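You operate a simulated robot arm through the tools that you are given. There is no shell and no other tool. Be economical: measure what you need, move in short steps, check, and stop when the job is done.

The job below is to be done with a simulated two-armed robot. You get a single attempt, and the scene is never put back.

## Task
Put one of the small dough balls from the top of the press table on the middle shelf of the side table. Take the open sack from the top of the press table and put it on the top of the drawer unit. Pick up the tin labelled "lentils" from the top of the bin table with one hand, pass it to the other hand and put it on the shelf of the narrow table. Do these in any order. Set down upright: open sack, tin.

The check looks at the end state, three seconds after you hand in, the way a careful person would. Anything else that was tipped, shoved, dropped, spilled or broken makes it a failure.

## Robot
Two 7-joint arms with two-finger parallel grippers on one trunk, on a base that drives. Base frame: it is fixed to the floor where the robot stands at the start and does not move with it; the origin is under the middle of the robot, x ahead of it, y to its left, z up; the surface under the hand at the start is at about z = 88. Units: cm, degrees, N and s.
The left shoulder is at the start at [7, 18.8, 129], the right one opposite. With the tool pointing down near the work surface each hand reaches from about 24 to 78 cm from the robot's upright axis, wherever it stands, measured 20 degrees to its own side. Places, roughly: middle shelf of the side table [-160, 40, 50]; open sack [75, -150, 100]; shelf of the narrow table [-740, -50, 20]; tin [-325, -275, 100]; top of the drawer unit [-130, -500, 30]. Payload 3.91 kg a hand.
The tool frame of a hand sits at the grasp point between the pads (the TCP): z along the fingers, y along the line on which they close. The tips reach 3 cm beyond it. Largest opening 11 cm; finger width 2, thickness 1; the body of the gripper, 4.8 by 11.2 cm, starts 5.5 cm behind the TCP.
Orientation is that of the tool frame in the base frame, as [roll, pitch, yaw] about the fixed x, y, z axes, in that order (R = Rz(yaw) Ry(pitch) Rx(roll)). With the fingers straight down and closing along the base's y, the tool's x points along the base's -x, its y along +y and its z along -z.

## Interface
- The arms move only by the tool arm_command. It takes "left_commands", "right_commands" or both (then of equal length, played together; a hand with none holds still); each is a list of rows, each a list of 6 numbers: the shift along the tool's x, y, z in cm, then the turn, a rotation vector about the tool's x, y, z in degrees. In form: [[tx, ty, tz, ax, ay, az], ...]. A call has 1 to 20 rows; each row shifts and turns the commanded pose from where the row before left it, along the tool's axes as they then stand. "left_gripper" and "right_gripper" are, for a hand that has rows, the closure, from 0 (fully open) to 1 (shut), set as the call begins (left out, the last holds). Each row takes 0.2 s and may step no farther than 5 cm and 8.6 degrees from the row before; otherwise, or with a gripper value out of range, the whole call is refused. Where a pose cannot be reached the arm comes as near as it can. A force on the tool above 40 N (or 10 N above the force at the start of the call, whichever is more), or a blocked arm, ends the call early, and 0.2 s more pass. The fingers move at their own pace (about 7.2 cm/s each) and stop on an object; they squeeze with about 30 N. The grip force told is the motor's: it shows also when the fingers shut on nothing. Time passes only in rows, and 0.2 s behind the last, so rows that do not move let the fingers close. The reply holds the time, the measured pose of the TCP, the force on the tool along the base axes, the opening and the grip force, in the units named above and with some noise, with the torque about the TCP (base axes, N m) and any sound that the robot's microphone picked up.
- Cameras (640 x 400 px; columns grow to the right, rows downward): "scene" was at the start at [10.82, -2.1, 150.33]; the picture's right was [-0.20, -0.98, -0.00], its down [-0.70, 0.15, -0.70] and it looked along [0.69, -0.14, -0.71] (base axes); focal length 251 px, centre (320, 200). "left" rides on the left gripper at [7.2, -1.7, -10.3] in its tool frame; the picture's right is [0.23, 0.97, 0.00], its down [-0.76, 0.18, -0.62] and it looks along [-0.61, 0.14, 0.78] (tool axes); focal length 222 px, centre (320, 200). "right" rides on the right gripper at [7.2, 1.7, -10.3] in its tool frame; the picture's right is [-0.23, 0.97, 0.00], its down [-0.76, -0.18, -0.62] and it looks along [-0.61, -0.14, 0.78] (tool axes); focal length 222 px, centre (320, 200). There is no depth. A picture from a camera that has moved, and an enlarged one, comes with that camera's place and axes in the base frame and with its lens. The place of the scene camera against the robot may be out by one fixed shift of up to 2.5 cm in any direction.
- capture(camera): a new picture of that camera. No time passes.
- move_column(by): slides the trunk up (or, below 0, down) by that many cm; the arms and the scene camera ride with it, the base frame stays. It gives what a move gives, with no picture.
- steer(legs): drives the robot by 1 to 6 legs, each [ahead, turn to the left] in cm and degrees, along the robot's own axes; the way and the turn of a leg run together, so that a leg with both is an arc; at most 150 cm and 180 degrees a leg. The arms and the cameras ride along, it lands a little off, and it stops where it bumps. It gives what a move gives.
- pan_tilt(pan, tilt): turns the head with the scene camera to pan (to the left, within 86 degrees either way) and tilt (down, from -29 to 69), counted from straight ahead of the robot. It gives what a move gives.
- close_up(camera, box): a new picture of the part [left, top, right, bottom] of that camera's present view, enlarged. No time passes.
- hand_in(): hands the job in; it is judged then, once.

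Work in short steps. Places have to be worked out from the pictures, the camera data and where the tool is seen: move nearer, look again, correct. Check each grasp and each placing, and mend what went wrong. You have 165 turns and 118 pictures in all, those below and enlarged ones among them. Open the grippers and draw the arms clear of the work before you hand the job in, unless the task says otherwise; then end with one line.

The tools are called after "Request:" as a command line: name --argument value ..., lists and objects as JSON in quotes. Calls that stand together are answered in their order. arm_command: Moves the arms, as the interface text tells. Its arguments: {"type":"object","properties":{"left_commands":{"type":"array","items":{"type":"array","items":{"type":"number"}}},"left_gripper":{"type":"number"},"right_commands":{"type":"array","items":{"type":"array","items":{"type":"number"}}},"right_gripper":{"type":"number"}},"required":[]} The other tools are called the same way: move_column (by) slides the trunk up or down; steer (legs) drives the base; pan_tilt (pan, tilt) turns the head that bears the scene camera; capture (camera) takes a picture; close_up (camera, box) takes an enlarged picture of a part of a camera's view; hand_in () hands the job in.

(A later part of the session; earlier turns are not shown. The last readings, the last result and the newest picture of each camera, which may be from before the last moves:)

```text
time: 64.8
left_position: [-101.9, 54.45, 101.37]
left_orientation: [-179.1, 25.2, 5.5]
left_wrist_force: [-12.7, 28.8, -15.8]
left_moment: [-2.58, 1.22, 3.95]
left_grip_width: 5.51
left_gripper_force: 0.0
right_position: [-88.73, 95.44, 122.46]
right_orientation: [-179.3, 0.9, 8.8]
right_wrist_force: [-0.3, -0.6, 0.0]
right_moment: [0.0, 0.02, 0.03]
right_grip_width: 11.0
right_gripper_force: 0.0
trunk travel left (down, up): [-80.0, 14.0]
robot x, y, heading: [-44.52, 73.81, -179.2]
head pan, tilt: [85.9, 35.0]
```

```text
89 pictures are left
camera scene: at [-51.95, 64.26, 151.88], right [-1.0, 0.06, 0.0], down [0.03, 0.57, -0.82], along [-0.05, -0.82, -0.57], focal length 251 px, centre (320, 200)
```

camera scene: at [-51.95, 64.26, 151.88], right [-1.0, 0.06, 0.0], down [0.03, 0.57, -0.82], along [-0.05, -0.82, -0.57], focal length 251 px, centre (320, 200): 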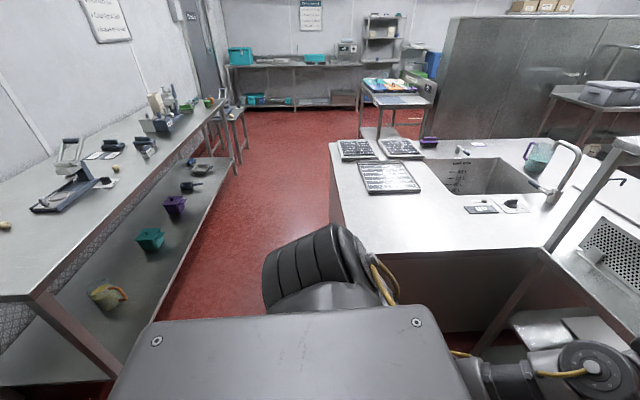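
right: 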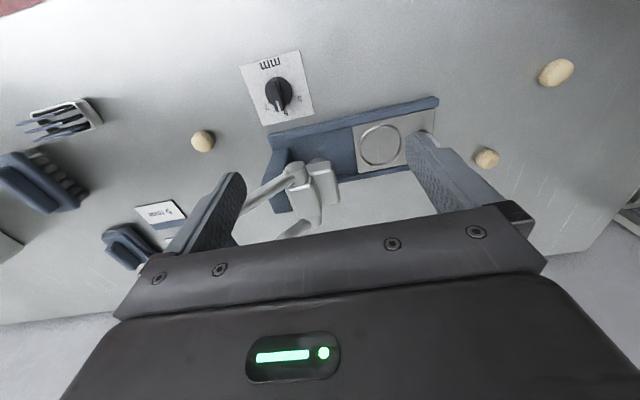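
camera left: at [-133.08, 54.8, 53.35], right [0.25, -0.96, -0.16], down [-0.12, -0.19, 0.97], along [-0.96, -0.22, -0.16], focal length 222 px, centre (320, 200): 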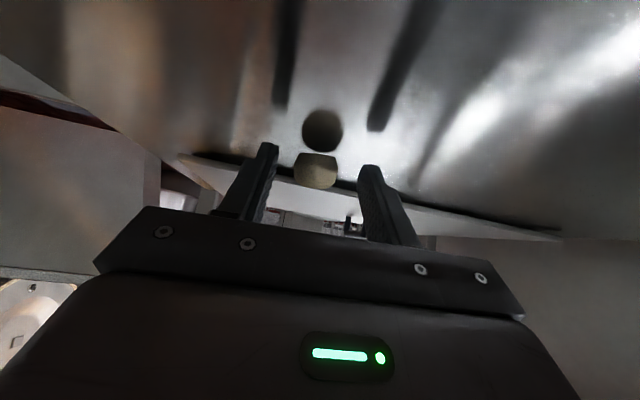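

The left hand reads a residual force, so something is pressing on it. I'll look at it.

Request:
pan_tilt --pan 40 --tilt 50

Request:
capture --camera "scene"

Request:
capture --camera "left"

```text
time: 66.0
left_position: [-101.79, 54.31, 101.38]
left_orientation: [-179.1, 25.1, 5.4]
left_wrist_force: [-11.4, 29.7, -17.8]
left_moment: [-2.65, 1.36, 4.07]
left_grip_width: 5.52
left_gripper_force: 0.1
right_position: [-88.57, 95.35, 122.49]
right_orientation: [-179.3, 0.9, 8.8]
right_wrist_force: [0.4, -0.6, -0.1]
right_moment: [0.01, -0.01, 0.01]
right_grip_width: 11.01
right_gripper_force: 0.1
trunk travel left (down, up): [-80.0, 14.0]
robot x, y, heading: [-44.46, 73.69, -178.8]
head pan, tilt: [40.0, 50.0]
```

```text
88 pictures are left
camera scene: at [-57.26, 68.02, 149.71], right [-0.65, 0.76, 0.0], down [0.58, 0.5, -0.64], along [-0.49, -0.42, -0.77], focal length 251 px, centre (320, 200)
```

scene: 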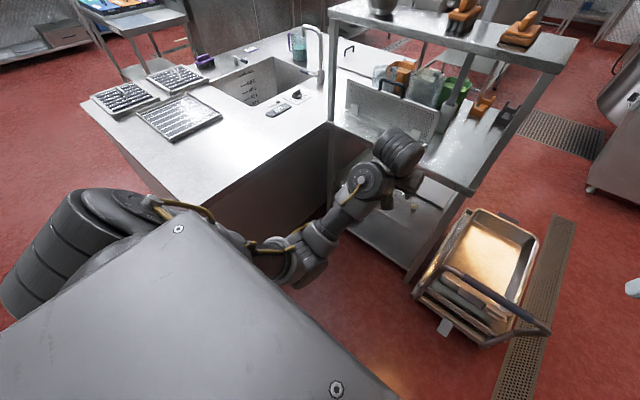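

```text
87 pictures are left
camera left: at [-91.16, 56.87, 107.68], right [0.29, -0.95, -0.11], down [-0.41, -0.23, 0.89], along [-0.87, -0.21, -0.45], focal length 222 px, centre (320, 200)
```

left: 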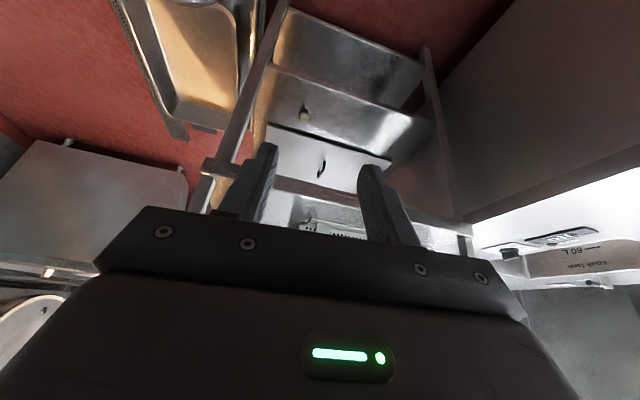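

The arm looks folded up near itself. I'll extend the hand forward to unfold it.

Request:
arm_command --left_commands '[[-2, 0, 0, 0, 0, 0], [-2, 0, 0, 0, 0, 0], [-2, 0, 0, 0, 0, 0], [-2, 0, 0, 0, 0, 0], [-2, 0, 0, 0, 0, 0], [0, 0, 0, 0, 0, 0]]'

Request:
arm_command --left_commands '[[0, 0, 0, 0, 8, 0], [0, 0, 0, 0, 8, 0], [0, 0, 0, 0, 8, 0], [0, 0, 0, 0, 1, 0], [0, 0, 0, 0, 0, 0]]'

Request:
capture --camera "scene"

```text
time: 66.3
left_position: [-102.31, 54.27, 101.44]
left_orientation: [-178.9, 25.1, 5.8]
left_wrist_force: [-8.1, 10.4, -6.2]
left_moment: [-1.03, 0.2, 1.62]
left_grip_width: 5.51
left_gripper_force: 0.1
right_position: [-88.68, 95.39, 122.36]
right_orientation: [-179.2, 1.0, 8.8]
right_wrist_force: [0.7, -0.5, 0.3]
right_moment: [0.03, 0.02, -0.01]
right_grip_width: 10.99
right_gripper_force: 0.2
trunk travel left (down, up): [-80.0, 14.0]
robot x, y, heading: [-44.27, 73.64, -179.2]
head pan, tilt: [40.0, 50.0]
stopped in row 1 (left hand): the force on the tool passed its limit at 57 N (the readings are from after the stop); the commanded pose is now the measured one
```

```text
time: 67.2
left_position: [-102.25, 54.21, 101.48]
left_orientation: [-179.0, 25.0, 6.0]
left_wrist_force: [-5.5, 12.0, -5.0]
left_moment: [-1.02, 0.28, 1.58]
left_grip_width: 5.51
left_gripper_force: 0.0
left hand out of reach, approached as far as the arm can: row 1, 2, 3
right_position: [-88.6, 95.51, 122.41]
right_orientation: [-179.3, 0.9, 8.8]
right_wrist_force: [-0.2, -0.4, 0.7]
right_moment: [0.01, -0.01, 0.0]
right_grip_width: 11.0
right_gripper_force: 0.0
trunk travel left (down, up): [-80.0, 14.0]
robot x, y, heading: [-44.26, 73.85, -179.3]
head pan, tilt: [40.0, 50.0]
stopped in row 4 (left hand): the force on the tool passed its limit at 50 N (the readings are from after the stop); the commanded pose is now the measured one
```

```text
86 pictures are left
camera scene: at [-57.26, 68.03, 149.71], right [-0.65, 0.76, 0.0], down [0.58, 0.5, -0.64], along [-0.49, -0.42, -0.77], focal length 251 px, centre (320, 200)
```

scene: 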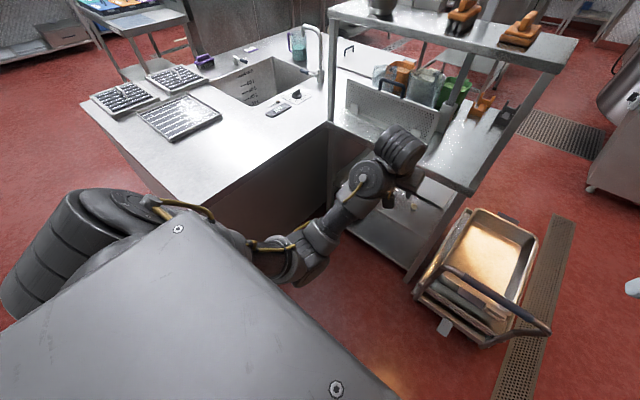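

That looks like self-contact. I'll retrace toward the earlier, force-free pose at pitch 43°.

Request:
arm_command --left_commands '[[0, 0, 2, 0, -5, 0], [0, 0, 2.5, 0, -6, 0], [0, 0, 2.5, 0, -7, 0], [0, 0, 0, 0, 0, 0]]'

```text
time: 68.2
left_position: [-105.8, 54.05, 95.52]
left_orientation: [-178.8, 43.0, 6.2]
left_wrist_force: [0.0, -0.8, 0.2]
left_moment: [0.03, -0.03, 0.02]
left_grip_width: 5.52
left_gripper_force: 0.2
right_position: [-88.53, 95.41, 122.39]
right_orientation: [-179.3, 0.9, 8.8]
right_wrist_force: [-0.8, -1.1, -0.3]
right_moment: [0.0, -0.01, 0.01]
right_grip_width: 11.0
right_gripper_force: 0.0
trunk travel left (down, up): [-80.0, 14.0]
robot x, y, heading: [-44.29, 73.49, -179.6]
head pan, tilt: [40.0, 50.0]
```

It's free now. I'll move the hand forward and outward, then rotate it upright gently.

Request:
arm_command --left_commands '[[-2.2, 2, 2, 0, 0, 0], [-2.2, 2, 2, 0, 0, 0], [-2.2, 2, 2, 0, 0, 0], [0, 2, 0, 0, 8, 0], [0, 2, 0, 0, 8, 0], [0, 2, 0, 0, 8, 0], [0, 0, 0, 0, 8, 0], [0, 0, 0, 0, 8, 0], [0, 0, 0, 0, 3, 0], [0, 0, 0, 0, 0, 0]]'

Request:
capture --camera "scene"

```text
time: 70.2
left_position: [-113.72, 41.32, 95.41]
left_orientation: [-179.0, 0.6, 5.5]
left_wrist_force: [-8.3, 4.2, -17.1]
left_moment: [-0.77, 0.47, 0.47]
left_grip_width: 5.52
left_gripper_force: 0.0
right_position: [-88.7, 95.49, 122.4]
right_orientation: [-179.2, 0.9, 8.9]
right_wrist_force: [-0.3, -0.6, -0.3]
right_moment: [0.04, -0.03, -0.01]
right_grip_width: 11.01
right_gripper_force: 0.2
trunk travel left (down, up): [-80.0, 14.0]
robot x, y, heading: [-44.58, 73.82, -179.0]
head pan, tilt: [40.0, 50.0]
stopped in row 10 (left hand): the force on the tool passed its limit at 47 N (the readings are from after the stop); the commanded pose is now the measured one
```

```text
85 pictures are left
camera scene: at [-57.26, 67.99, 149.71], right [-0.65, 0.76, 0.0], down [0.58, 0.5, -0.64], along [-0.49, -0.42, -0.77], focal length 251 px, centre (320, 200)
```

scene: 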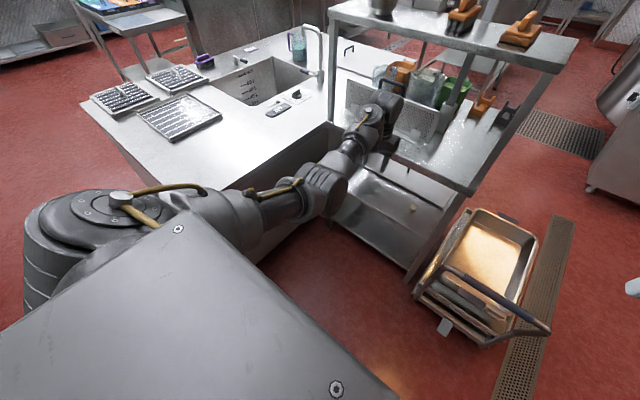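

The hand is upright but the wrist is bent hard. I'll back up to get free space, then bring the hand to its starting relative pose.

Request:
steer --legs '[[-25, 0]]'

Request:
arm_command --left_commands '[[0, 0, 1, 0, -4, 0], [0, -2, -1, 0, 0, 0], [0, -3, -1, 0, 0, 0], [0, -3, -2, 0, 0, 0], [0, -3, -2, 0, 0, 0], [0, -2, -3, 0, 0, 0], [0, 0, 0, 0, 0, 0]]'

Request:
capture --camera "scene"

```text
time: 72.0
left_position: [-88.12, 41.71, 95.29]
left_orientation: [-179.1, 0.5, 5.4]
left_wrist_force: [-9.5, 8.6, -31.8]
left_moment: [-1.52, 1.42, 0.87]
left_grip_width: 5.49
left_gripper_force: 0.0
right_position: [-62.88, 95.8, 122.31]
right_orientation: [-179.3, 0.9, 8.8]
right_wrist_force: [-0.6, 0.1, 1.1]
right_moment: [0.0, -0.01, -0.01]
right_grip_width: 11.03
right_gripper_force: 0.0
trunk travel left (down, up): [-80.0, 14.0]
robot x, y, heading: [-18.46, 73.91, -179.2]
head pan, tilt: [40.0, 50.0]
```

```text
time: 73.0
left_position: [-88.74, 48.82, 97.62]
left_orientation: [-179.0, 5.0, 5.5]
left_wrist_force: [-5.4, 10.1, -10.5]
left_moment: [-1.2, 0.29, 0.91]
left_grip_width: 5.5
left_gripper_force: 0.0
right_position: [-62.96, 96.03, 122.38]
right_orientation: [-179.3, 0.9, 8.8]
right_wrist_force: [0.1, 0.6, 0.4]
right_moment: [-0.02, 0.0, 0.0]
right_grip_width: 11.0
right_gripper_force: 0.1
trunk travel left (down, up): [-80.0, 14.0]
robot x, y, heading: [-18.55, 73.79, -179.3]
head pan, tilt: [40.0, 50.0]
stopped in row 4 (left hand): the force on the tool passed its limit at 63 N (the readings are from after the stop); the commanded pose is now the measured one
```

```text
84 pictures are left
camera scene: at [-31.6, 68.47, 149.71], right [-0.65, 0.76, 0.0], down [0.58, 0.5, -0.64], along [-0.49, -0.42, -0.77], focal length 251 px, centre (320, 200)
```

scene: 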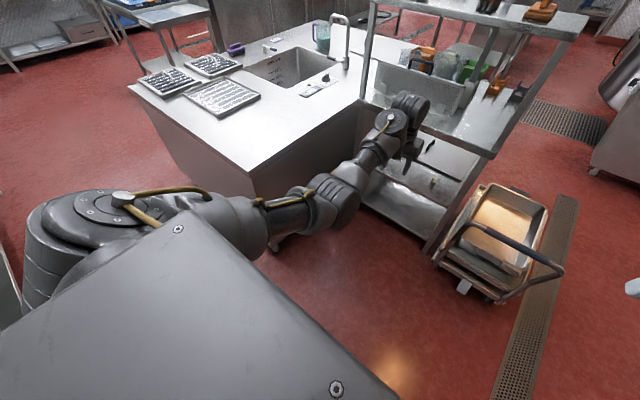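

The elbow has dropped below the wrist. I'll try extending the arm nearly straight and raising it, so the elbow can come up again.

Request:
arm_command --left_commands '[[0, 0, 2, 0, -7, 0], [-4, 1, 0, 0, -8, 0], [-4, 1, 1, 0, -8, 0], [-3.5, 1, 2, 0, -8, 0], [-3.5, 1, 2, 0, -8, 0], [-3.5, 1, 2, 0, 0, 0], [-3.5, 0, 2, 0, 0, 0], [-3.5, 0, 2, 0, 0, 0], [-3.5, 0, 1, 0, 0, 0], [0, 0, 0, 0, 0, 0]]'

Request:
capture --camera "scene"

```text
time: 75.2
left_position: [-105.8, 42.24, 100.58]
left_orientation: [-178.6, 44.0, 6.3]
left_wrist_force: [0.0, 0.4, 0.3]
left_moment: [0.0, 0.01, 0.0]
left_grip_width: 5.52
left_gripper_force: 0.1
left hand out of reach, approached as far as the arm can: row 6, 7, 8, 9
right_position: [-62.94, 95.87, 122.45]
right_orientation: [-179.3, 0.9, 8.9]
right_wrist_force: [-0.5, 0.5, 0.1]
right_moment: [0.01, 0.01, -0.01]
right_grip_width: 11.0
right_gripper_force: 0.2
trunk travel left (down, up): [-80.0, 14.0]
robot x, y, heading: [-18.36, 73.89, -179.5]
head pan, tilt: [40.0, 50.0]
```

```text
83 pictures are left
camera scene: at [-31.59, 68.34, 149.71], right [-0.65, 0.76, 0.0], down [0.58, 0.5, -0.64], along [-0.49, -0.42, -0.77], focal length 251 px, centre (320, 200)
```

scene: 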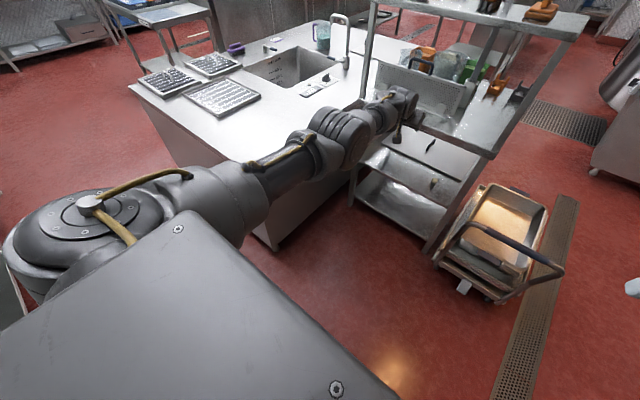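

The arm is almost straight. I'll rotate the hand down about the wrist and then pull back and up a bit.

Request:
arm_command --left_commands '[[2.8, 0, 0, 0, 8, 0], [2.8, 0, 0, 0, 8, 0], [2.8, 0, 0, 0, 8, 0], [2.8, 0, 0, 0, 8, 0], [2.8, 0, 0, 0, 8, 0], [1, 0, -1, 0, 4, 0], [2, 0, -1, 0, 0, 0], [2, 0, -1, 0, 0, 0], [2, 0, -1, 0, 0, 0], [0, 0, 0, 0, 0, 0]]'

Request:
capture --camera "scene"

```text
time: 77.4
left_position: [-87.37, 44.57, 97.71]
left_orientation: [-178.9, 0.7, 4.7]
left_wrist_force: [-0.6, 0.6, -0.3]
left_moment: [0.02, 0.0, -0.02]
left_grip_width: 5.53
left_gripper_force: 0.0
left hand out of reach, approached as far as the arm can: row 7, 9
right_position: [-62.95, 95.7, 122.37]
right_orientation: [-179.3, 0.9, 8.8]
right_wrist_force: [0.1, 0.2, 0.8]
right_moment: [0.0, 0.02, -0.02]
right_grip_width: 11.01
right_gripper_force: 0.1
trunk travel left (down, up): [-80.0, 14.0]
robot x, y, heading: [-18.57, 73.96, -179.5]
head pan, tilt: [40.0, 50.0]
```

```text
82 pictures are left
camera scene: at [-31.64, 68.38, 149.7], right [-0.65, 0.76, 0.0], down [0.58, 0.5, -0.64], along [-0.49, -0.42, -0.77], focal length 251 px, centre (320, 200)
```

scene: 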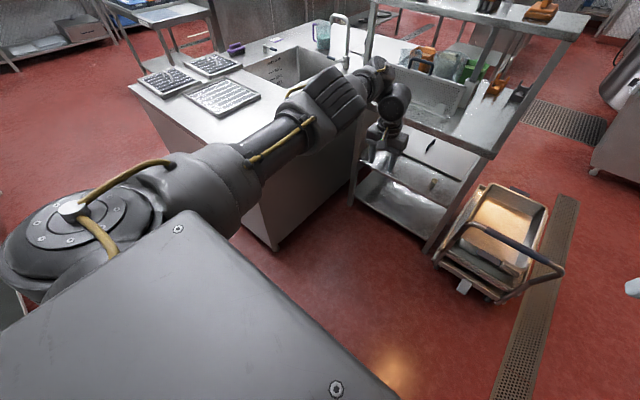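

The elbow is up again and the arm is force-free. I'll retract the hand to a compact pose.

Request:
arm_command --left_commands '[[2, -1, -2, 0, 0, 0], [2, -1, -2, 0, 0, 0], [2, -1, -2, 0, 0, 0], [2, -1, -2, 0, 0, 0], [2, -1, -2, 0, 0, 0], [2, -1, -2, 0, 0, 0], [2, 0, -1, 0, 0, 0], [0, 0, 0, 0, 0, 0]]'

Request:
capture --camera "scene"

```text
time: 79.2
left_position: [-86.93, 44.01, 100.79]
left_orientation: [-179.1, -0.1, 5.3]
left_wrist_force: [0.4, -0.2, 0.2]
left_moment: [-0.04, 0.02, 0.01]
left_grip_width: 5.53
left_gripper_force: 0.0
left hand out of reach, approached as far as the arm can: row 1, 2, 3, 4, 5, 6, 7
right_position: [-62.95, 95.72, 122.51]
right_orientation: [-179.2, 0.9, 8.7]
right_wrist_force: [-0.5, -0.3, 0.4]
right_moment: [-0.01, -0.02, 0.01]
right_grip_width: 11.01
right_gripper_force: 0.1
trunk travel left (down, up): [-80.0, 14.0]
robot x, y, heading: [-18.62, 73.9, -179.5]
head pan, tilt: [40.0, 50.0]
```

```text
81 pictures are left
camera scene: at [-31.58, 68.36, 149.71], right [-0.65, 0.76, 0.0], down [0.58, 0.5, -0.64], along [-0.49, -0.42, -0.77], focal length 251 px, centre (320, 200)
```

scene: 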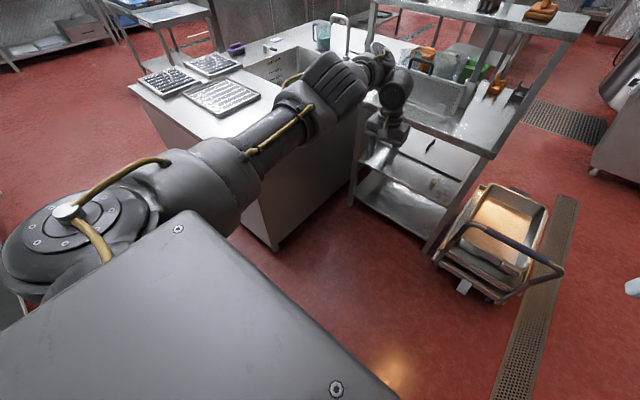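

Let me test that the left hand still responds, with a small inward and backward move.

Request:
arm_command --left_commands '[[0, 3, 0, 0, 0, 0], [0, 3, 0, 0, 0, 0], [2, 2, 0, 0, 0, 0], [3, 0, 0, 0, 0, 0], [3, 0, 0, 0, 0, 0], [0, 0, 0, 0, 0, 0]]'

```text
time: 80.6
left_position: [-85.76, 35.17, 101.06]
left_orientation: [-179.0, 0.0, 5.4]
left_wrist_force: [0.3, 0.0, 0.4]
left_moment: [0.04, 0.02, 0.02]
left_grip_width: 5.53
left_gripper_force: 0.1
left hand out of reach, approached as far as the arm can: row 3, 4, 5
right_position: [-62.92, 95.81, 122.39]
right_orientation: [-179.1, 0.9, 8.8]
right_wrist_force: [-0.1, 0.7, -0.8]
right_moment: [0.0, 0.01, -0.01]
right_grip_width: 11.02
right_gripper_force: 0.1
trunk travel left (down, up): [-80.0, 14.0]
robot x, y, heading: [-18.7, 73.81, -179.6]
head pan, tilt: [40.0, 50.0]
```

The hand moves sideways but won't retract, which is acceptable. Now I'll drive round to the sack: turn to face -y and go down the corridor, with a look first.

Request:
steer --legs '[[0, 88]]'

Request:
pan_tilt --pan 10 --tilt 30

Request:
capture --camera "scene"

```text
time: 84.8
left_position: [19.39, 6.43, 101.04]
left_orientation: [-179.0, 0.0, 94.8]
left_wrist_force: [0.6, -0.2, -0.8]
left_moment: [-0.01, -0.02, -0.02]
left_grip_width: 5.48
left_gripper_force: 0.1
right_position: [-41.05, 29.76, 122.4]
right_orientation: [-179.4, 0.9, 98.3]
right_wrist_force: [0.0, 0.1, 0.1]
right_moment: [-0.01, -0.04, -0.01]
right_grip_width: 11.02
right_gripper_force: 0.0
trunk travel left (down, up): [-80.0, 14.0]
robot x, y, heading: [-18.51, 74.19, -89.8]
head pan, tilt: [40.0, 50.0]
```

```text
time: 85.8
left_position: [19.39, 6.26, 100.88]
left_orientation: [-178.9, 0.0, 94.9]
left_wrist_force: [-0.3, -0.8, -0.8]
left_moment: [0.01, 0.03, -0.01]
left_grip_width: 5.5
left_gripper_force: 0.1
right_position: [-40.97, 29.79, 122.43]
right_orientation: [-179.2, 0.9, 98.3]
right_wrist_force: [-0.1, 0.1, 0.2]
right_moment: [0.04, 0.0, 0.0]
right_grip_width: 10.96
right_gripper_force: 0.1
trunk travel left (down, up): [-80.0, 14.0]
robot x, y, heading: [-18.76, 74.05, -89.9]
head pan, tilt: [10.0, 30.0]
```

```text
80 pictures are left
camera scene: at [-19.09, 59.52, 152.66], right [-0.98, -0.18, 0.0], down [-0.09, 0.49, -0.87], along [0.15, -0.85, -0.5], focal length 251 px, centre (320, 200)
```

scene: 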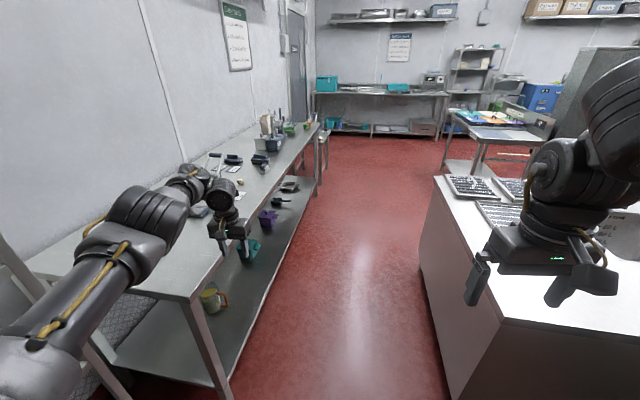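

The corridor is clear. I'll drive forward 150 and then look at the sack area.

Request:
steer --legs '[[150, 0], [30, 0]]'

Request:
pan_tilt --pan 50 --tilt 35

Request:
capture --camera "scene"

```text
time: 94.8
left_position: [20.3, -171.78, 101.06]
left_orientation: [-179.1, 0.1, 94.8]
left_wrist_force: [1.3, 0.3, 0.1]
left_moment: [-0.03, 0.02, -0.01]
left_grip_width: 5.5
left_gripper_force: 0.0
right_position: [-40.02, -148.26, 122.52]
right_orientation: [-179.3, 1.0, 98.2]
right_wrist_force: [0.7, 0.5, 0.3]
right_moment: [-0.02, 0.0, 0.0]
right_grip_width: 10.99
right_gripper_force: 0.0
trunk travel left (down, up): [-80.0, 14.0]
robot x, y, heading: [-17.68, -104.59, -89.8]
head pan, tilt: [10.0, 30.0]
```

```text
time: 95.8
left_position: [20.33, -171.91, 101.12]
left_orientation: [-179.0, 0.0, 94.9]
left_wrist_force: [-0.9, 0.6, -0.5]
left_moment: [0.01, 0.02, 0.0]
left_grip_width: 5.51
left_gripper_force: 0.1
right_position: [-40.06, -148.5, 122.41]
right_orientation: [-179.2, 0.9, 98.3]
right_wrist_force: [-0.4, -0.2, 0.6]
right_moment: [0.01, 0.0, 0.04]
right_grip_width: 11.0
right_gripper_force: 0.0
trunk travel left (down, up): [-80.0, 14.0]
robot x, y, heading: [-17.86, -104.36, -89.6]
head pan, tilt: [50.0, 35.0]
```

```text
79 pictures are left
camera scene: at [-13.05, -115.41, 151.89], right [-0.64, -0.77, 0.0], down [-0.44, 0.37, -0.82], along [0.63, -0.52, -0.57], focal length 251 px, centre (320, 200)
```

scene: 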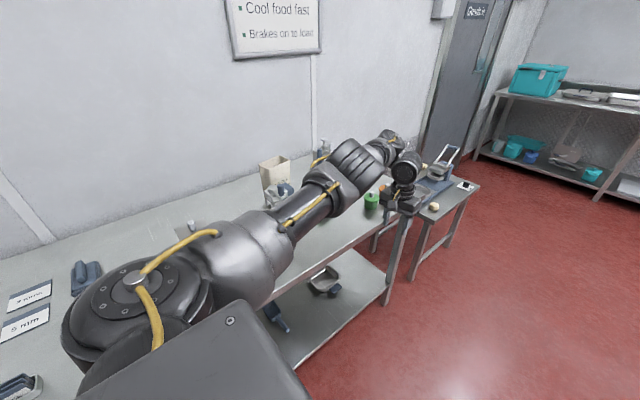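

The beige open sack is at about [79,-160]. I'll raise the trunk, shift back from the table, then turn to face it so the left hand sweeps clear of everything.

Request:
move_column --by 14

Request:
steer --legs '[[0, -30], [30, 0], [0, 118]]'

Request:
pan_tilt --pan -15 --tilt 40

Request:
capture --camera "scene"

```text
time: 97.5
left_position: [20.25, -171.82, 114.95]
left_orientation: [-179.0, -0.2, 95.0]
left_wrist_force: [-0.1, 0.6, -0.7]
left_moment: [0.0, -0.04, 0.02]
left_grip_width: 5.5
left_gripper_force: 0.1
right_position: [-40.02, -148.5, 136.47]
right_orientation: [-179.3, 0.9, 98.3]
right_wrist_force: [-0.3, 0.1, 0.4]
right_moment: [-0.02, 0.02, -0.02]
right_grip_width: 11.0
right_gripper_force: 0.2
trunk travel left (down, up): [-94.0, 0.0]
robot x, y, heading: [-17.8, -104.78, -89.7]
head pan, tilt: [50.0, 35.0]
```

```text
time: 106.0
left_position: [35.93, -93.12, 115.1]
left_orientation: [-178.9, 0.0, -176.2]
left_wrist_force: [-0.9, -0.1, 0.0]
left_moment: [0.0, -0.01, 0.03]
left_grip_width: 5.52
left_gripper_force: 0.0
right_position: [11.33, -153.03, 136.53]
right_orientation: [-179.3, 0.9, -172.8]
right_wrist_force: [-0.3, -0.2, -0.9]
right_moment: [0.02, -0.02, 0.04]
right_grip_width: 10.99
right_gripper_force: 0.0
trunk travel left (down, up): [-94.0, 0.0]
robot x, y, heading: [-32.45, -129.74, -1.0]
head pan, tilt: [50.0, 35.0]
```

```text
time: 107.3
left_position: [35.95, -93.09, 115.02]
left_orientation: [-178.9, -0.1, -176.1]
left_wrist_force: [-0.5, -0.4, 0.3]
left_moment: [-0.01, 0.01, 0.01]
left_grip_width: 5.49
left_gripper_force: 0.1
right_position: [11.36, -153.06, 136.42]
right_orientation: [-179.2, 0.9, -172.8]
right_wrist_force: [-0.1, -0.3, -0.4]
right_moment: [0.01, 0.01, -0.02]
right_grip_width: 11.0
right_gripper_force: 0.0
trunk travel left (down, up): [-94.0, 0.0]
robot x, y, heading: [-32.08, -129.98, -0.8]
head pan, tilt: [-15.0, 40.0]
```

```text
78 pictures are left
camera scene: at [-21.25, -132.65, 165.13], right [-0.27, -0.96, 0.0], down [-0.62, 0.17, -0.77], along [0.74, -0.21, -0.64], focal length 251 px, centre (320, 200)
```

scene: 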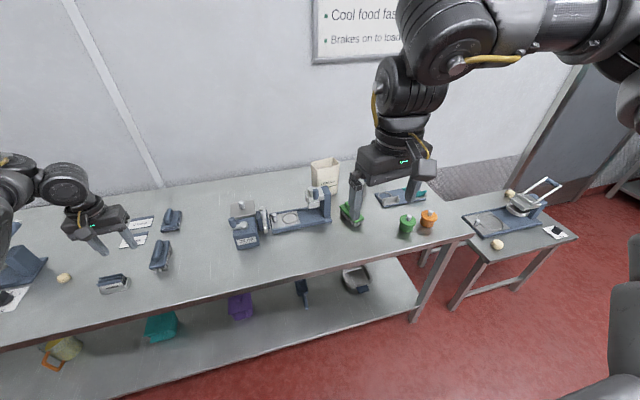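

The sack stands near the back wall behind a sealer-like device. I'll zoom in.

Request:
close_up --camera "scene" --box '[210, 130, 450, 270]'

```text
2.67 times, centred on (330, 200) of scene
camera zoom: at [-21.25, -132.65, 165.13], right [-0.27, -0.96, 0.0], down [-0.62, 0.17, -0.77], along [0.74, -0.21, -0.64], focal length 670 px, centre (293, 200)
```

zoom: 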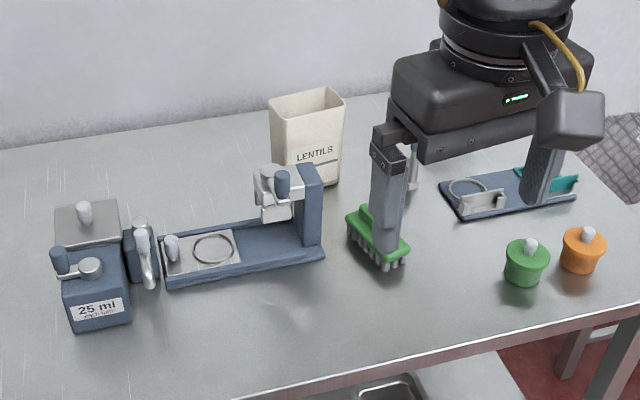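

The sack reads "LENTILS": about 11.5 wide (y), 7.5 deep (x), 17.5 tall, centred near [72,-161.5]. I'll drive to about [1,-137] facing +x, to take it from above with the right hand closing along x.

Request:
steer --legs '[[0, -12], [32, 0], [0, 13]]'

Request:
arm_command --right_commands '[[0, 0, 0, 0, 0, -8.5], [0, 0, 0, 0, 0, -8.5], [0, 0, 0, 0, 0, -8.5], [0, 0, 0, 0, 0, -8.5], [0, 0, 0, 0, 0, -8.5], [0, 0, 0, 0, 0, -8.5], [0, 0, 0, 0, 0, -8.5], [0, 0, 0, 0, 0, -8.5], [0, 0, 0, 0, 0, -8.5], [0, 0, 0, 0, 0, -6], [0, 0, 0, 0, 0, 0]]' --right_gripper 0

Request:
capture --camera "scene"

Request:
capture --camera "right"

```text
time: 111.0
left_position: [66.27, -99.81, 115.03]
left_orientation: [-179.0, 0.0, -175.8]
left_wrist_force: [0.1, -0.4, 0.0]
left_moment: [0.01, 0.02, 0.01]
left_grip_width: 5.51
left_gripper_force: 0.1
right_position: [42.3, -159.93, 136.45]
right_orientation: [-179.3, 1.0, -172.3]
right_wrist_force: [0.7, -0.1, -0.4]
right_moment: [0.03, 0.06, 0.01]
right_grip_width: 11.0
right_gripper_force: 0.1
trunk travel left (down, up): [-94.0, 0.0]
robot x, y, heading: [-1.86, -137.12, -0.2]
head pan, tilt: [-15.0, 40.0]
```

```text
time: 113.4
left_position: [66.27, -99.7, 114.96]
left_orientation: [-178.9, -0.1, -175.7]
left_wrist_force: [-0.6, 0.3, -0.6]
left_moment: [0.0, 0.04, -0.01]
left_grip_width: 5.51
left_gripper_force: 0.0
right_position: [42.17, -159.95, 136.47]
right_orientation: [-179.0, -0.6, -89.6]
right_wrist_force: [-0.3, 0.3, -0.3]
right_moment: [-0.04, 0.0, 0.0]
right_grip_width: 10.99
right_gripper_force: 0.1
trunk travel left (down, up): [-94.0, 0.0]
robot x, y, heading: [-1.83, -136.98, -0.4]
head pan, tilt: [-15.0, 40.0]
```

```text
76 pictures are left
camera scene: at [9.43, -139.78, 165.13], right [-0.26, -0.96, 0.0], down [-0.62, 0.17, -0.77], along [0.74, -0.2, -0.64], focal length 251 px, centre (320, 200)
```

scene: 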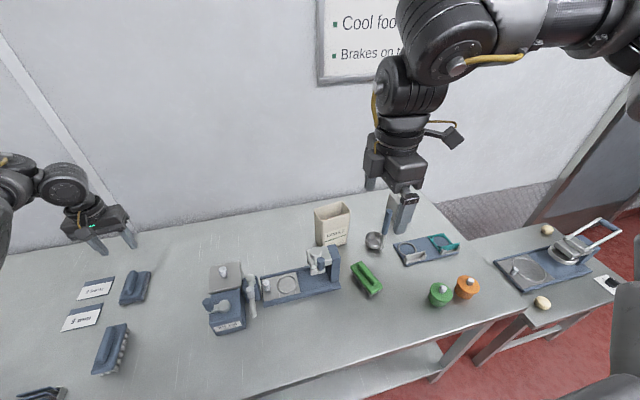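

```text
75 pictures are left
camera right: at [40.36, -166.91, 146.84], right [-0.97, 0.22, -0.02], down [0.16, 0.77, 0.62], along [0.15, 0.6, -0.79], focal length 222 px, centre (320, 200)
```

right: 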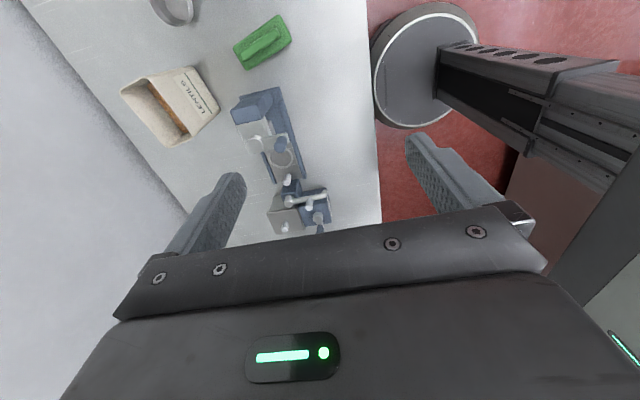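

The sack top centre is at about [72.6,-161], rotated about 8°. I'll move the right hand above it at a safe height.

Request:
arm_command --right_commands '[[0, 0, 2, 0, 0, -8], [0.6, -4, 2, 0, 0, 0], [0.6, -4, 2, 0, 0, 0], [0.6, -4, 1.5, 0, 0, 0], [0.6, -4, 1.5, 0, 0, 0], [0.6, -4, 1.5, 0, 0, 0], [0.6, -4, 1, 0, 0, 0], [0.6, -3.3, 1, 0, 0, 0], [0.6, -2.5, 0, 0, 0, 0], [0, 0, 0, 0, 0, 0]]'

Request:
capture --camera "right"

Request:
capture --camera "scene"

```text
time: 115.6
left_position: [66.22, -99.68, 115.08]
left_orientation: [-178.9, 0.1, -175.7]
left_wrist_force: [1.1, 0.1, -0.6]
left_moment: [-0.01, 0.01, -0.02]
left_grip_width: 5.53
left_gripper_force: 0.1
right_position: [58.17, -171.9, 125.26]
right_orientation: [-179.0, -0.7, -81.8]
right_wrist_force: [-0.6, 0.2, 0.0]
right_moment: [-0.02, 0.02, -0.01]
right_grip_width: 11.01
right_gripper_force: 0.2
right hand out of reach, approached as far as the arm can: row 2, 3, 4, 5, 6, 7, 8, 9
trunk travel left (down, up): [-94.0, 0.0]
robot x, y, heading: [-1.61, -137.15, -0.3]
head pan, tilt: [-15.0, 40.0]
```

```text
74 pictures are left
camera right: at [57.28, -179.1, 135.64], right [-1.0, 0.09, -0.02], down [0.05, 0.79, 0.62], along [0.07, 0.61, -0.79], focal length 222 px, centre (320, 200)
```

right: 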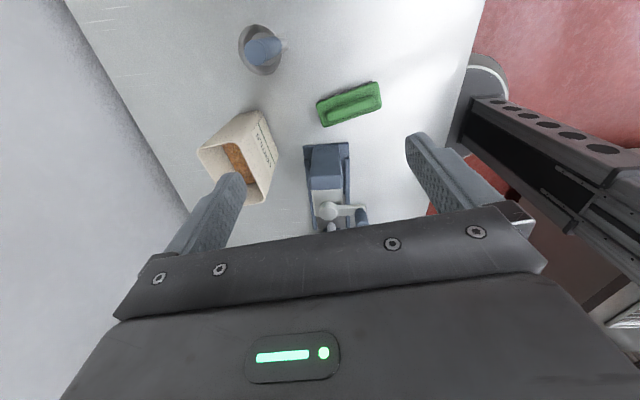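

```text
73 pictures are left
camera scene: at [9.39, -139.73, 165.13], right [-0.26, -0.96, 0.0], down [-0.62, 0.17, -0.77], along [0.74, -0.2, -0.64], focal length 251 px, centre (320, 200)
```

scene: 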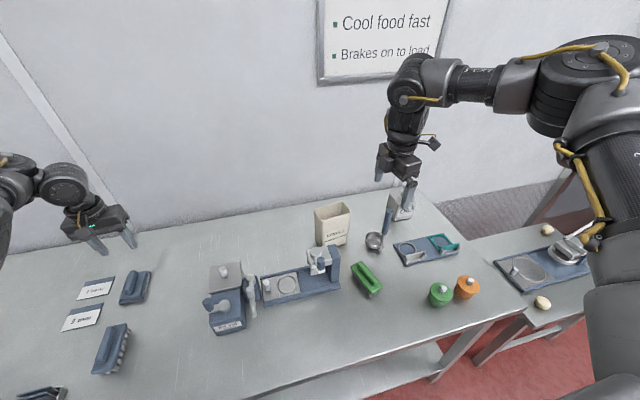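

The arm can't extend in that hand orientation. I'll retreat and turn the hand by 180° to the other side, which may suit the wrist better.

Request:
arm_command --right_commands '[[-3, 3, -2, 0, 0, 0], [-3, 3, -2, 0, 0, 0], [-3, 3, -2, 0, 0, 0], [-3, 3, -1, 0, 0, 0], [-2, 2, -1, 0, 0, 0], [0, 0, 0, 0, 0, 8.5], [0, 0, 0, 0, 0, 8.5], [0, 0, 0, 0, 0, 8.5], [0, 0, 0, 0, 0, 8.5], [0, 0, 0, 0, 0, 8.5], [0, 0, 0, 0, 0, 8.5], [0, 0, 0, 0, 0, 8.5], [0, 0, 0, 0, 0, 8.5], [0, 0, 0, 0, 0, 8.5], [0, 0, 0, 0, 0, 8.5], [0, 0, 0, 0, 0, 8.5], [0, 0, 0, 0, 0, 8.5]]'

Request:
arm_command --right_commands '[[0, 0, 0, 0, 0, 8.5], [0, 0, 0, 0, 0, 8.5], [0, 0, 0, 0, 0, 8.5], [0, 0, 0, 0, 0, 8.5], [0, 0, 0, 0, 0, 8.5], [0, 0, 0, 0, 0, 8.5], [0, 0, 0, 0, 0, 8.5], [0, 0, 0, 0, 0, 8.5], [0, 0, 0, 0, 0, 8.5], [0, 0, 0, 0, 0, 1.5], [0, 0, 0, 0, 0, 0]]'

Request:
capture --camera "scene"

```text
time: 119.2
left_position: [66.4, -99.75, 114.83]
left_orientation: [-178.9, -0.1, -175.8]
left_wrist_force: [1.0, 0.5, -0.5]
left_moment: [-0.04, 0.06, -0.02]
left_grip_width: 5.5
left_gripper_force: 0.1
right_position: [43.63, -159.39, 133.53]
right_orientation: [-179.7, 1.0, -178.1]
right_wrist_force: [0.4, 0.4, 0.5]
right_moment: [0.02, -0.01, -0.03]
right_grip_width: 10.98
right_gripper_force: 0.1
right hand out of reach, approached as far as the arm can: row 16, 17
trunk travel left (down, up): [-94.0, 0.0]
robot x, y, heading: [-1.89, -137.34, -0.4]
head pan, tilt: [-15.0, 40.0]
```

```text
time: 121.6
left_position: [66.31, -99.49, 114.87]
left_orientation: [-178.8, -0.1, -175.6]
left_wrist_force: [0.9, 1.0, -0.5]
left_moment: [-0.01, -0.02, 0.02]
left_grip_width: 5.5
left_gripper_force: 0.0
right_position: [55.53, -184.72, 140.48]
right_orientation: [178.3, -0.1, 113.3]
right_wrist_force: [0.1, 0.9, 0.7]
right_moment: [-0.04, 0.01, 0.01]
right_grip_width: 11.02
right_gripper_force: 0.0
right hand out of reach, approached as far as the arm can: row 1, 2, 3, 4, 5, 6, 7, 8, 9, 10
trunk travel left (down, up): [-94.0, 0.0]
robot x, y, heading: [-2.13, -136.53, -0.3]
head pan, tilt: [-15.0, 40.0]
```

```text
72 pictures are left
camera scene: at [9.57, -139.5, 165.12], right [-0.26, -0.96, 0.0], down [-0.62, 0.17, -0.77], along [0.74, -0.2, -0.64], focal length 251 px, centre (320, 200)
```

scene: 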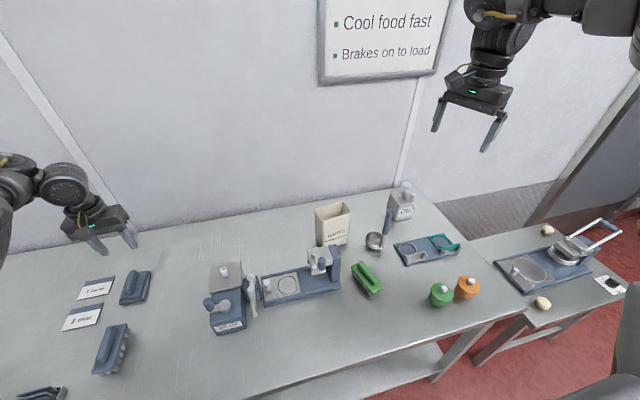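

That direction hits a joint limit. I'll return the hand the other way to about -120° yaw; with the robot itself turned some 33° left, the reach improves.

Request:
arm_command --right_commands '[[0, 0, 0, 0, 0, -8.5], [0, 0, 0, 0, 0, -8.5], [0, 0, 0, 0, 0, -8.5], [0, 0, 0, 0, 0, -8.5], [0, 0, 0, 0, 0, -8.5], [0, 0, 0, 0, 0, -8.5], [0, 0, 0, 0, 0, -8.5], [0, 0, 0, 0, 0, -8.5], [0, 0, 0, 0, 0, -8.5], [0, 0, 0, 0, 0, -8.5], [0, 0, 0, 0, 0, -8.5], [0, 0, 0, 0, 0, -8.5], [0, 0, 0, 0, 0, -8.5], [0, 0, 0, 0, 0, -8.5], [0, 0, 0, 0, 0, -8.5], [0, 0, 0, 0, 0, 0]]'

Request:
steer --legs '[[-15, 0], [0, -55]]'

```text
time: 125.0
left_position: [66.24, -99.74, 114.98]
left_orientation: [-178.9, 0.0, -175.7]
left_wrist_force: [0.3, -0.8, 0.1]
left_moment: [-0.02, 0.02, -0.01]
left_grip_width: 5.52
left_gripper_force: 0.1
right_position: [55.39, -184.81, 140.33]
right_orientation: [-179.2, 1.3, -119.3]
right_wrist_force: [0.3, -0.1, 0.2]
right_moment: [0.01, -0.01, 0.01]
right_grip_width: 11.01
right_gripper_force: 0.1
trunk travel left (down, up): [-94.0, 0.0]
robot x, y, heading: [-1.73, -136.89, -0.5]
head pan, tilt: [-15.0, 40.0]
```

```text
time: 128.9
left_position: [52.85, -171.3, 114.99]
left_orientation: [-179.0, 0.0, 129.2]
left_wrist_force: [0.6, 0.3, 0.7]
left_moment: [-0.01, 0.02, 0.0]
left_grip_width: 5.47
left_gripper_force: 0.0
right_position: [-23.05, -211.01, 140.51]
right_orientation: [-179.2, 1.4, -174.3]
right_wrist_force: [-0.2, -0.7, 0.4]
right_moment: [-0.01, 0.02, -0.01]
right_grip_width: 11.02
right_gripper_force: 0.2
trunk travel left (down, up): [-94.0, 0.0]
robot x, y, heading: [-16.81, -136.86, -55.4]
head pan, tilt: [-15.0, 40.0]
```

I'll drive to about [0,-161] and turn left to heading about 34°.

Request:
steer --legs '[[30, 0], [0, 89]]'

Request:
pan_tilt --pan -34 --tilt 45

Request:
capture --camera "scene"

Request:
capture --camera "right"

```text
time: 134.7
left_position: [37.89, -94.1, 114.92]
left_orientation: [-179.0, 0.0, -143.2]
left_wrist_force: [-0.9, 0.4, -0.2]
left_moment: [0.02, -0.02, -0.02]
left_grip_width: 5.53
left_gripper_force: 0.1
right_position: [74.15, -171.74, 140.35]
right_orientation: [-179.2, 1.4, -87.0]
right_wrist_force: [0.2, -0.3, 0.9]
right_moment: [0.01, 0.03, 0.01]
right_grip_width: 10.99
right_gripper_force: 0.1
trunk travel left (down, up): [-94.0, 0.0]
robot x, y, heading: [0.41, -161.8, 31.8]
head pan, tilt: [-15.0, 40.0]
```

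```text
time: 135.5
left_position: [37.74, -94.01, 115.11]
left_orientation: [-178.9, 0.0, -143.3]
left_wrist_force: [0.4, 0.1, 0.1]
left_moment: [0.02, -0.02, 0.02]
left_grip_width: 5.51
left_gripper_force: 0.1
right_position: [74.15, -171.59, 140.34]
right_orientation: [-179.0, 1.5, -87.0]
right_wrist_force: [-0.4, 0.0, 1.0]
right_moment: [-0.02, 0.04, 0.04]
right_grip_width: 11.01
right_gripper_force: 0.2
trunk travel left (down, up): [-94.0, 0.0]
robot x, y, heading: [0.29, -162.15, 32.0]
head pan, tilt: [-34.0, 45.0]
```

```text
71 pictures are left
camera scene: at [10.68, -159.91, 164.4], right [-0.03, -1.0, 0.0], down [-0.71, 0.02, -0.71], along [0.71, -0.02, -0.71], focal length 251 px, centre (320, 200)
```

scene: 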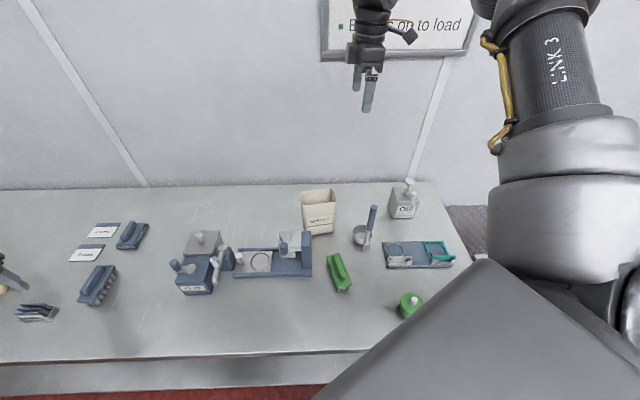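

```text
70 pictures are left
camera right: at [72.68, -179.21, 150.58], right [-0.98, 0.18, -0.01], down [0.13, 0.75, 0.64], along [0.12, 0.63, -0.76], focal length 222 px, centre (320, 200)
```

right: 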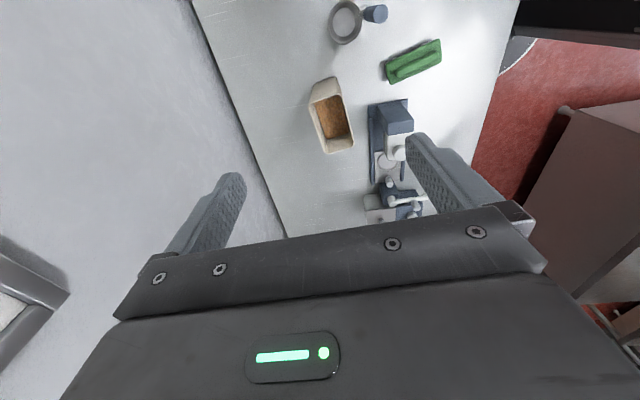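

The hand is already nearly above the sack, whose centre is at about [73.5,-162] with its top at about 104–105. I'll move over it at z=118 and look.

Request:
arm_command --right_commands '[[-2, 0, 4, 0, 0, -2], [-2, 0, 4, 0, 0, 0], [-2, 0, 4, 0, 0, 0], [-2, 0, 4, 0, 0, 0], [-1.6, 0, 4, 0, 0, 0], [0, 0, 2, 0, 0, 0], [0, 0, 0, 0, 0, 0]]'

Request:
capture --camera "right"

Request:
close_up --camera "scene" --box '[240, 100, 400, 280]'

```text
time: 137.1
left_position: [37.92, -93.9, 115.0]
left_orientation: [-178.9, 0.0, -143.3]
left_wrist_force: [-0.1, 0.5, -0.3]
left_moment: [-0.01, 0.0, 0.02]
left_grip_width: 5.5
left_gripper_force: 0.1
right_position: [72.91, -162.48, 118.99]
right_orientation: [-178.8, 1.6, -85.0]
right_wrist_force: [0.4, -0.5, 1.0]
right_moment: [0.01, -0.01, -0.03]
right_grip_width: 10.99
right_gripper_force: 0.1
right hand out of reach, approached as far as the arm can: row 5, 6
trunk travel left (down, up): [-94.0, 0.0]
robot x, y, heading: [0.17, -161.91, 31.9]
head pan, tilt: [-34.0, 45.0]
```

```text
69 pictures are left
camera right: at [71.72, -170.13, 129.16], right [-0.99, 0.14, -0.01], down [0.1, 0.76, 0.65], along [0.1, 0.64, -0.76], focal length 222 px, centre (320, 200)
```

right: 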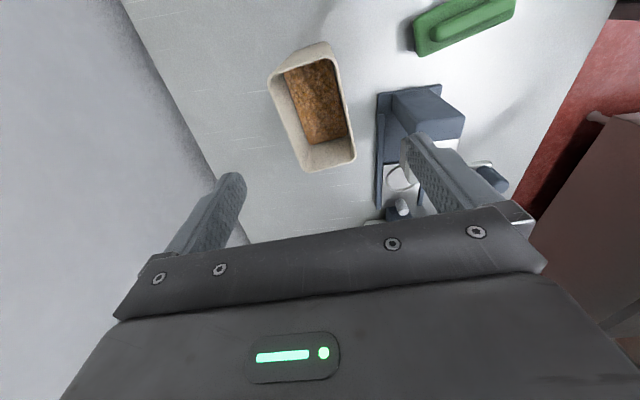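

```text
2.22 times, centred on (320, 190) of scene
camera zoom: at [10.69, -159.93, 164.4], right [-0.03, -1.0, 0.0], down [-0.71, 0.02, -0.71], along [0.71, -0.02, -0.71], focal length 559 px, centre (320, 222)
```

zoom: 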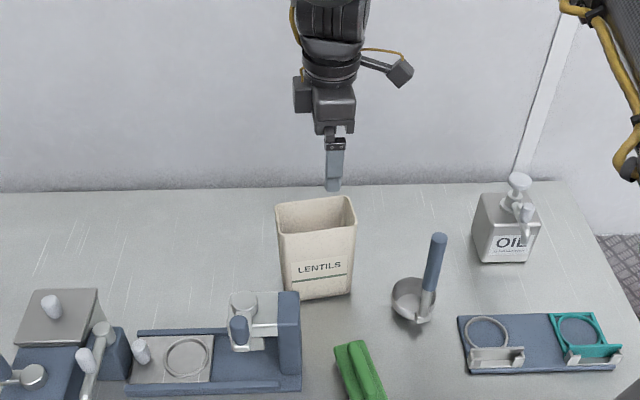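

The grip is limited by reach downward, so I'll lower the trunk 14 cm with the right hand held above the rim, after re-centring and yawing to -82°.

Request:
arm_command --right_commands '[[-0.7, -0.5, 0, 0, 0, -3], [-0.7, -0.5, 0, 1, 1, 0], [0, 0, 0, 0, 0, 0]]'

Request:
move_column --by -8

Request:
capture --camera "right"

```text
time: 137.9
left_position: [37.87, -94.05, 114.93]
left_orientation: [-178.9, 0.0, -143.3]
left_wrist_force: [-0.2, -0.5, -0.5]
left_moment: [-0.03, 0.01, 0.03]
left_grip_width: 5.5
left_gripper_force: 0.1
right_position: [72.86, -162.23, 119.63]
right_orientation: [-177.9, 0.5, -82.0]
right_wrist_force: [-0.6, 0.1, -0.1]
right_moment: [-0.06, -0.01, 0.0]
right_grip_width: 11.01
right_gripper_force: 0.1
right hand out of reach, approached as far as the arm can: row 1, 2
trunk travel left (down, up): [-94.0, 0.0]
robot x, y, heading: [0.39, -162.01, 32.2]
head pan, tilt: [-34.0, 45.0]
```

```text
time: 139.0
left_position: [37.85, -94.08, 106.93]
left_orientation: [-178.9, 0.0, -143.2]
left_wrist_force: [0.0, -0.3, -0.4]
left_moment: [0.0, -0.01, 0.01]
left_grip_width: 5.51
left_gripper_force: 0.1
right_position: [72.95, -162.3, 111.66]
right_orientation: [-178.0, 0.5, -82.0]
right_wrist_force: [-0.3, -0.1, 0.0]
right_moment: [0.02, 0.02, 0.02]
right_grip_width: 10.99
right_gripper_force: 0.0
trunk travel left (down, up): [-86.0, 8.0]
robot x, y, heading: [0.47, -161.95, 32.0]
head pan, tilt: [-34.0, 45.0]
```

```text
67 pictures are left
camera right: at [71.74, -169.75, 121.92], right [-1.0, 0.09, -0.03], down [0.05, 0.77, 0.64], along [0.08, 0.63, -0.77], focal length 222 px, centre (320, 200)
```

right: 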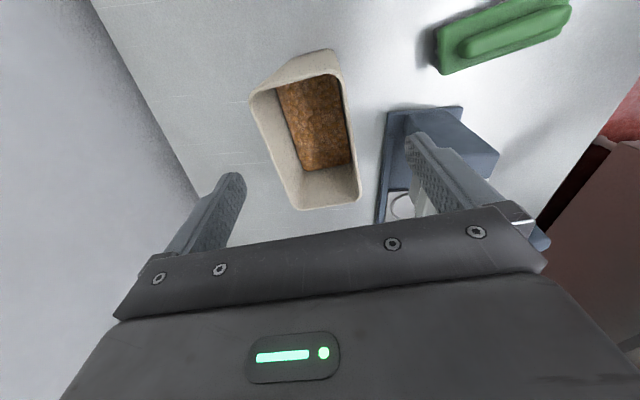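

The sack centre is confirmed at [73.6,-160.9]. I'm 0.7 short in x, so I'll creep the base forward 1.2 cm.

Request:
steer --legs '[[1.2, 0]]'

Request:
move_column --by -6

Request:
capture --camera "right"

Request:
capture --camera "scene"

```text
time: 139.8
left_position: [38.57, -93.63, 107.17]
left_orientation: [-178.9, 0.1, -143.3]
left_wrist_force: [0.6, -0.5, 0.1]
left_moment: [0.02, 0.01, 0.02]
left_grip_width: 5.51
left_gripper_force: 0.1
right_position: [73.53, -161.78, 111.88]
right_orientation: [-177.6, 0.6, -81.9]
right_wrist_force: [-0.8, -0.6, -0.4]
right_moment: [-0.03, 0.01, 0.01]
right_grip_width: 11.0
right_gripper_force: 0.1
trunk travel left (down, up): [-86.0, 8.0]
robot x, y, heading: [1.49, -161.05, 31.9]
head pan, tilt: [-34.0, 45.0]
```

```text
time: 140.8
left_position: [38.89, -93.47, 100.94]
left_orientation: [-178.9, 0.0, -143.4]
left_wrist_force: [-0.3, 1.1, 1.0]
left_moment: [0.0, -0.04, 0.02]
left_grip_width: 5.48
left_gripper_force: 0.0
right_position: [73.76, -161.73, 105.76]
right_orientation: [-177.9, 0.4, -82.0]
right_wrist_force: [-0.4, -0.3, -0.7]
right_moment: [-0.01, 0.03, -0.02]
right_grip_width: 10.97
right_gripper_force: 0.0
trunk travel left (down, up): [-80.0, 14.0]
robot x, y, heading: [1.24, -161.15, 32.2]
head pan, tilt: [-34.0, 45.0]
```

```text
66 pictures are left
camera right: at [72.77, -169.1, 115.93], right [-1.0, 0.09, -0.03], down [0.05, 0.77, 0.64], along [0.08, 0.63, -0.77], focal length 222 px, centre (320, 200)
```

right: 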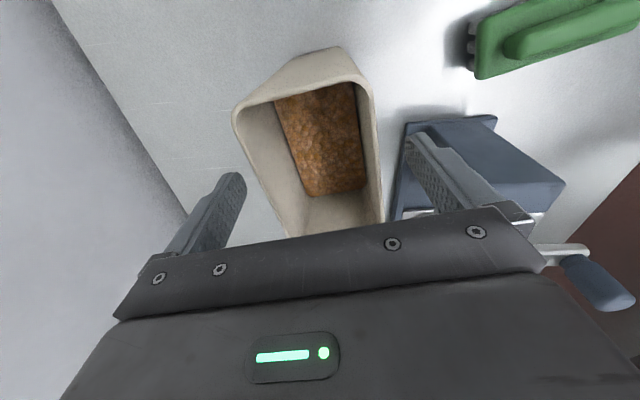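

```text
65 pictures are left
camera scene: at [11.71, -159.3, 150.4], right [-0.03, -1.0, 0.0], down [-0.71, 0.02, -0.71], along [0.71, -0.02, -0.71], focal length 251 px, centre (320, 200)
```

scene: 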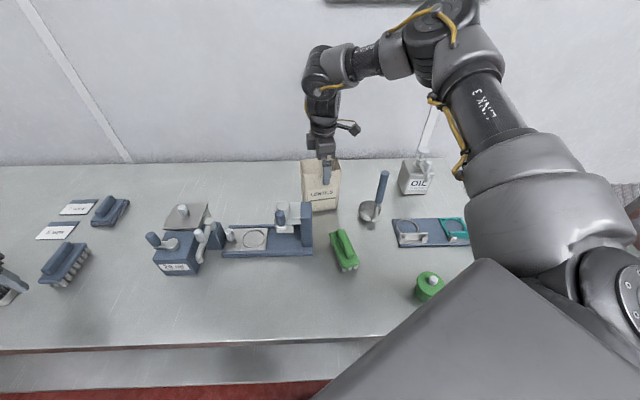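

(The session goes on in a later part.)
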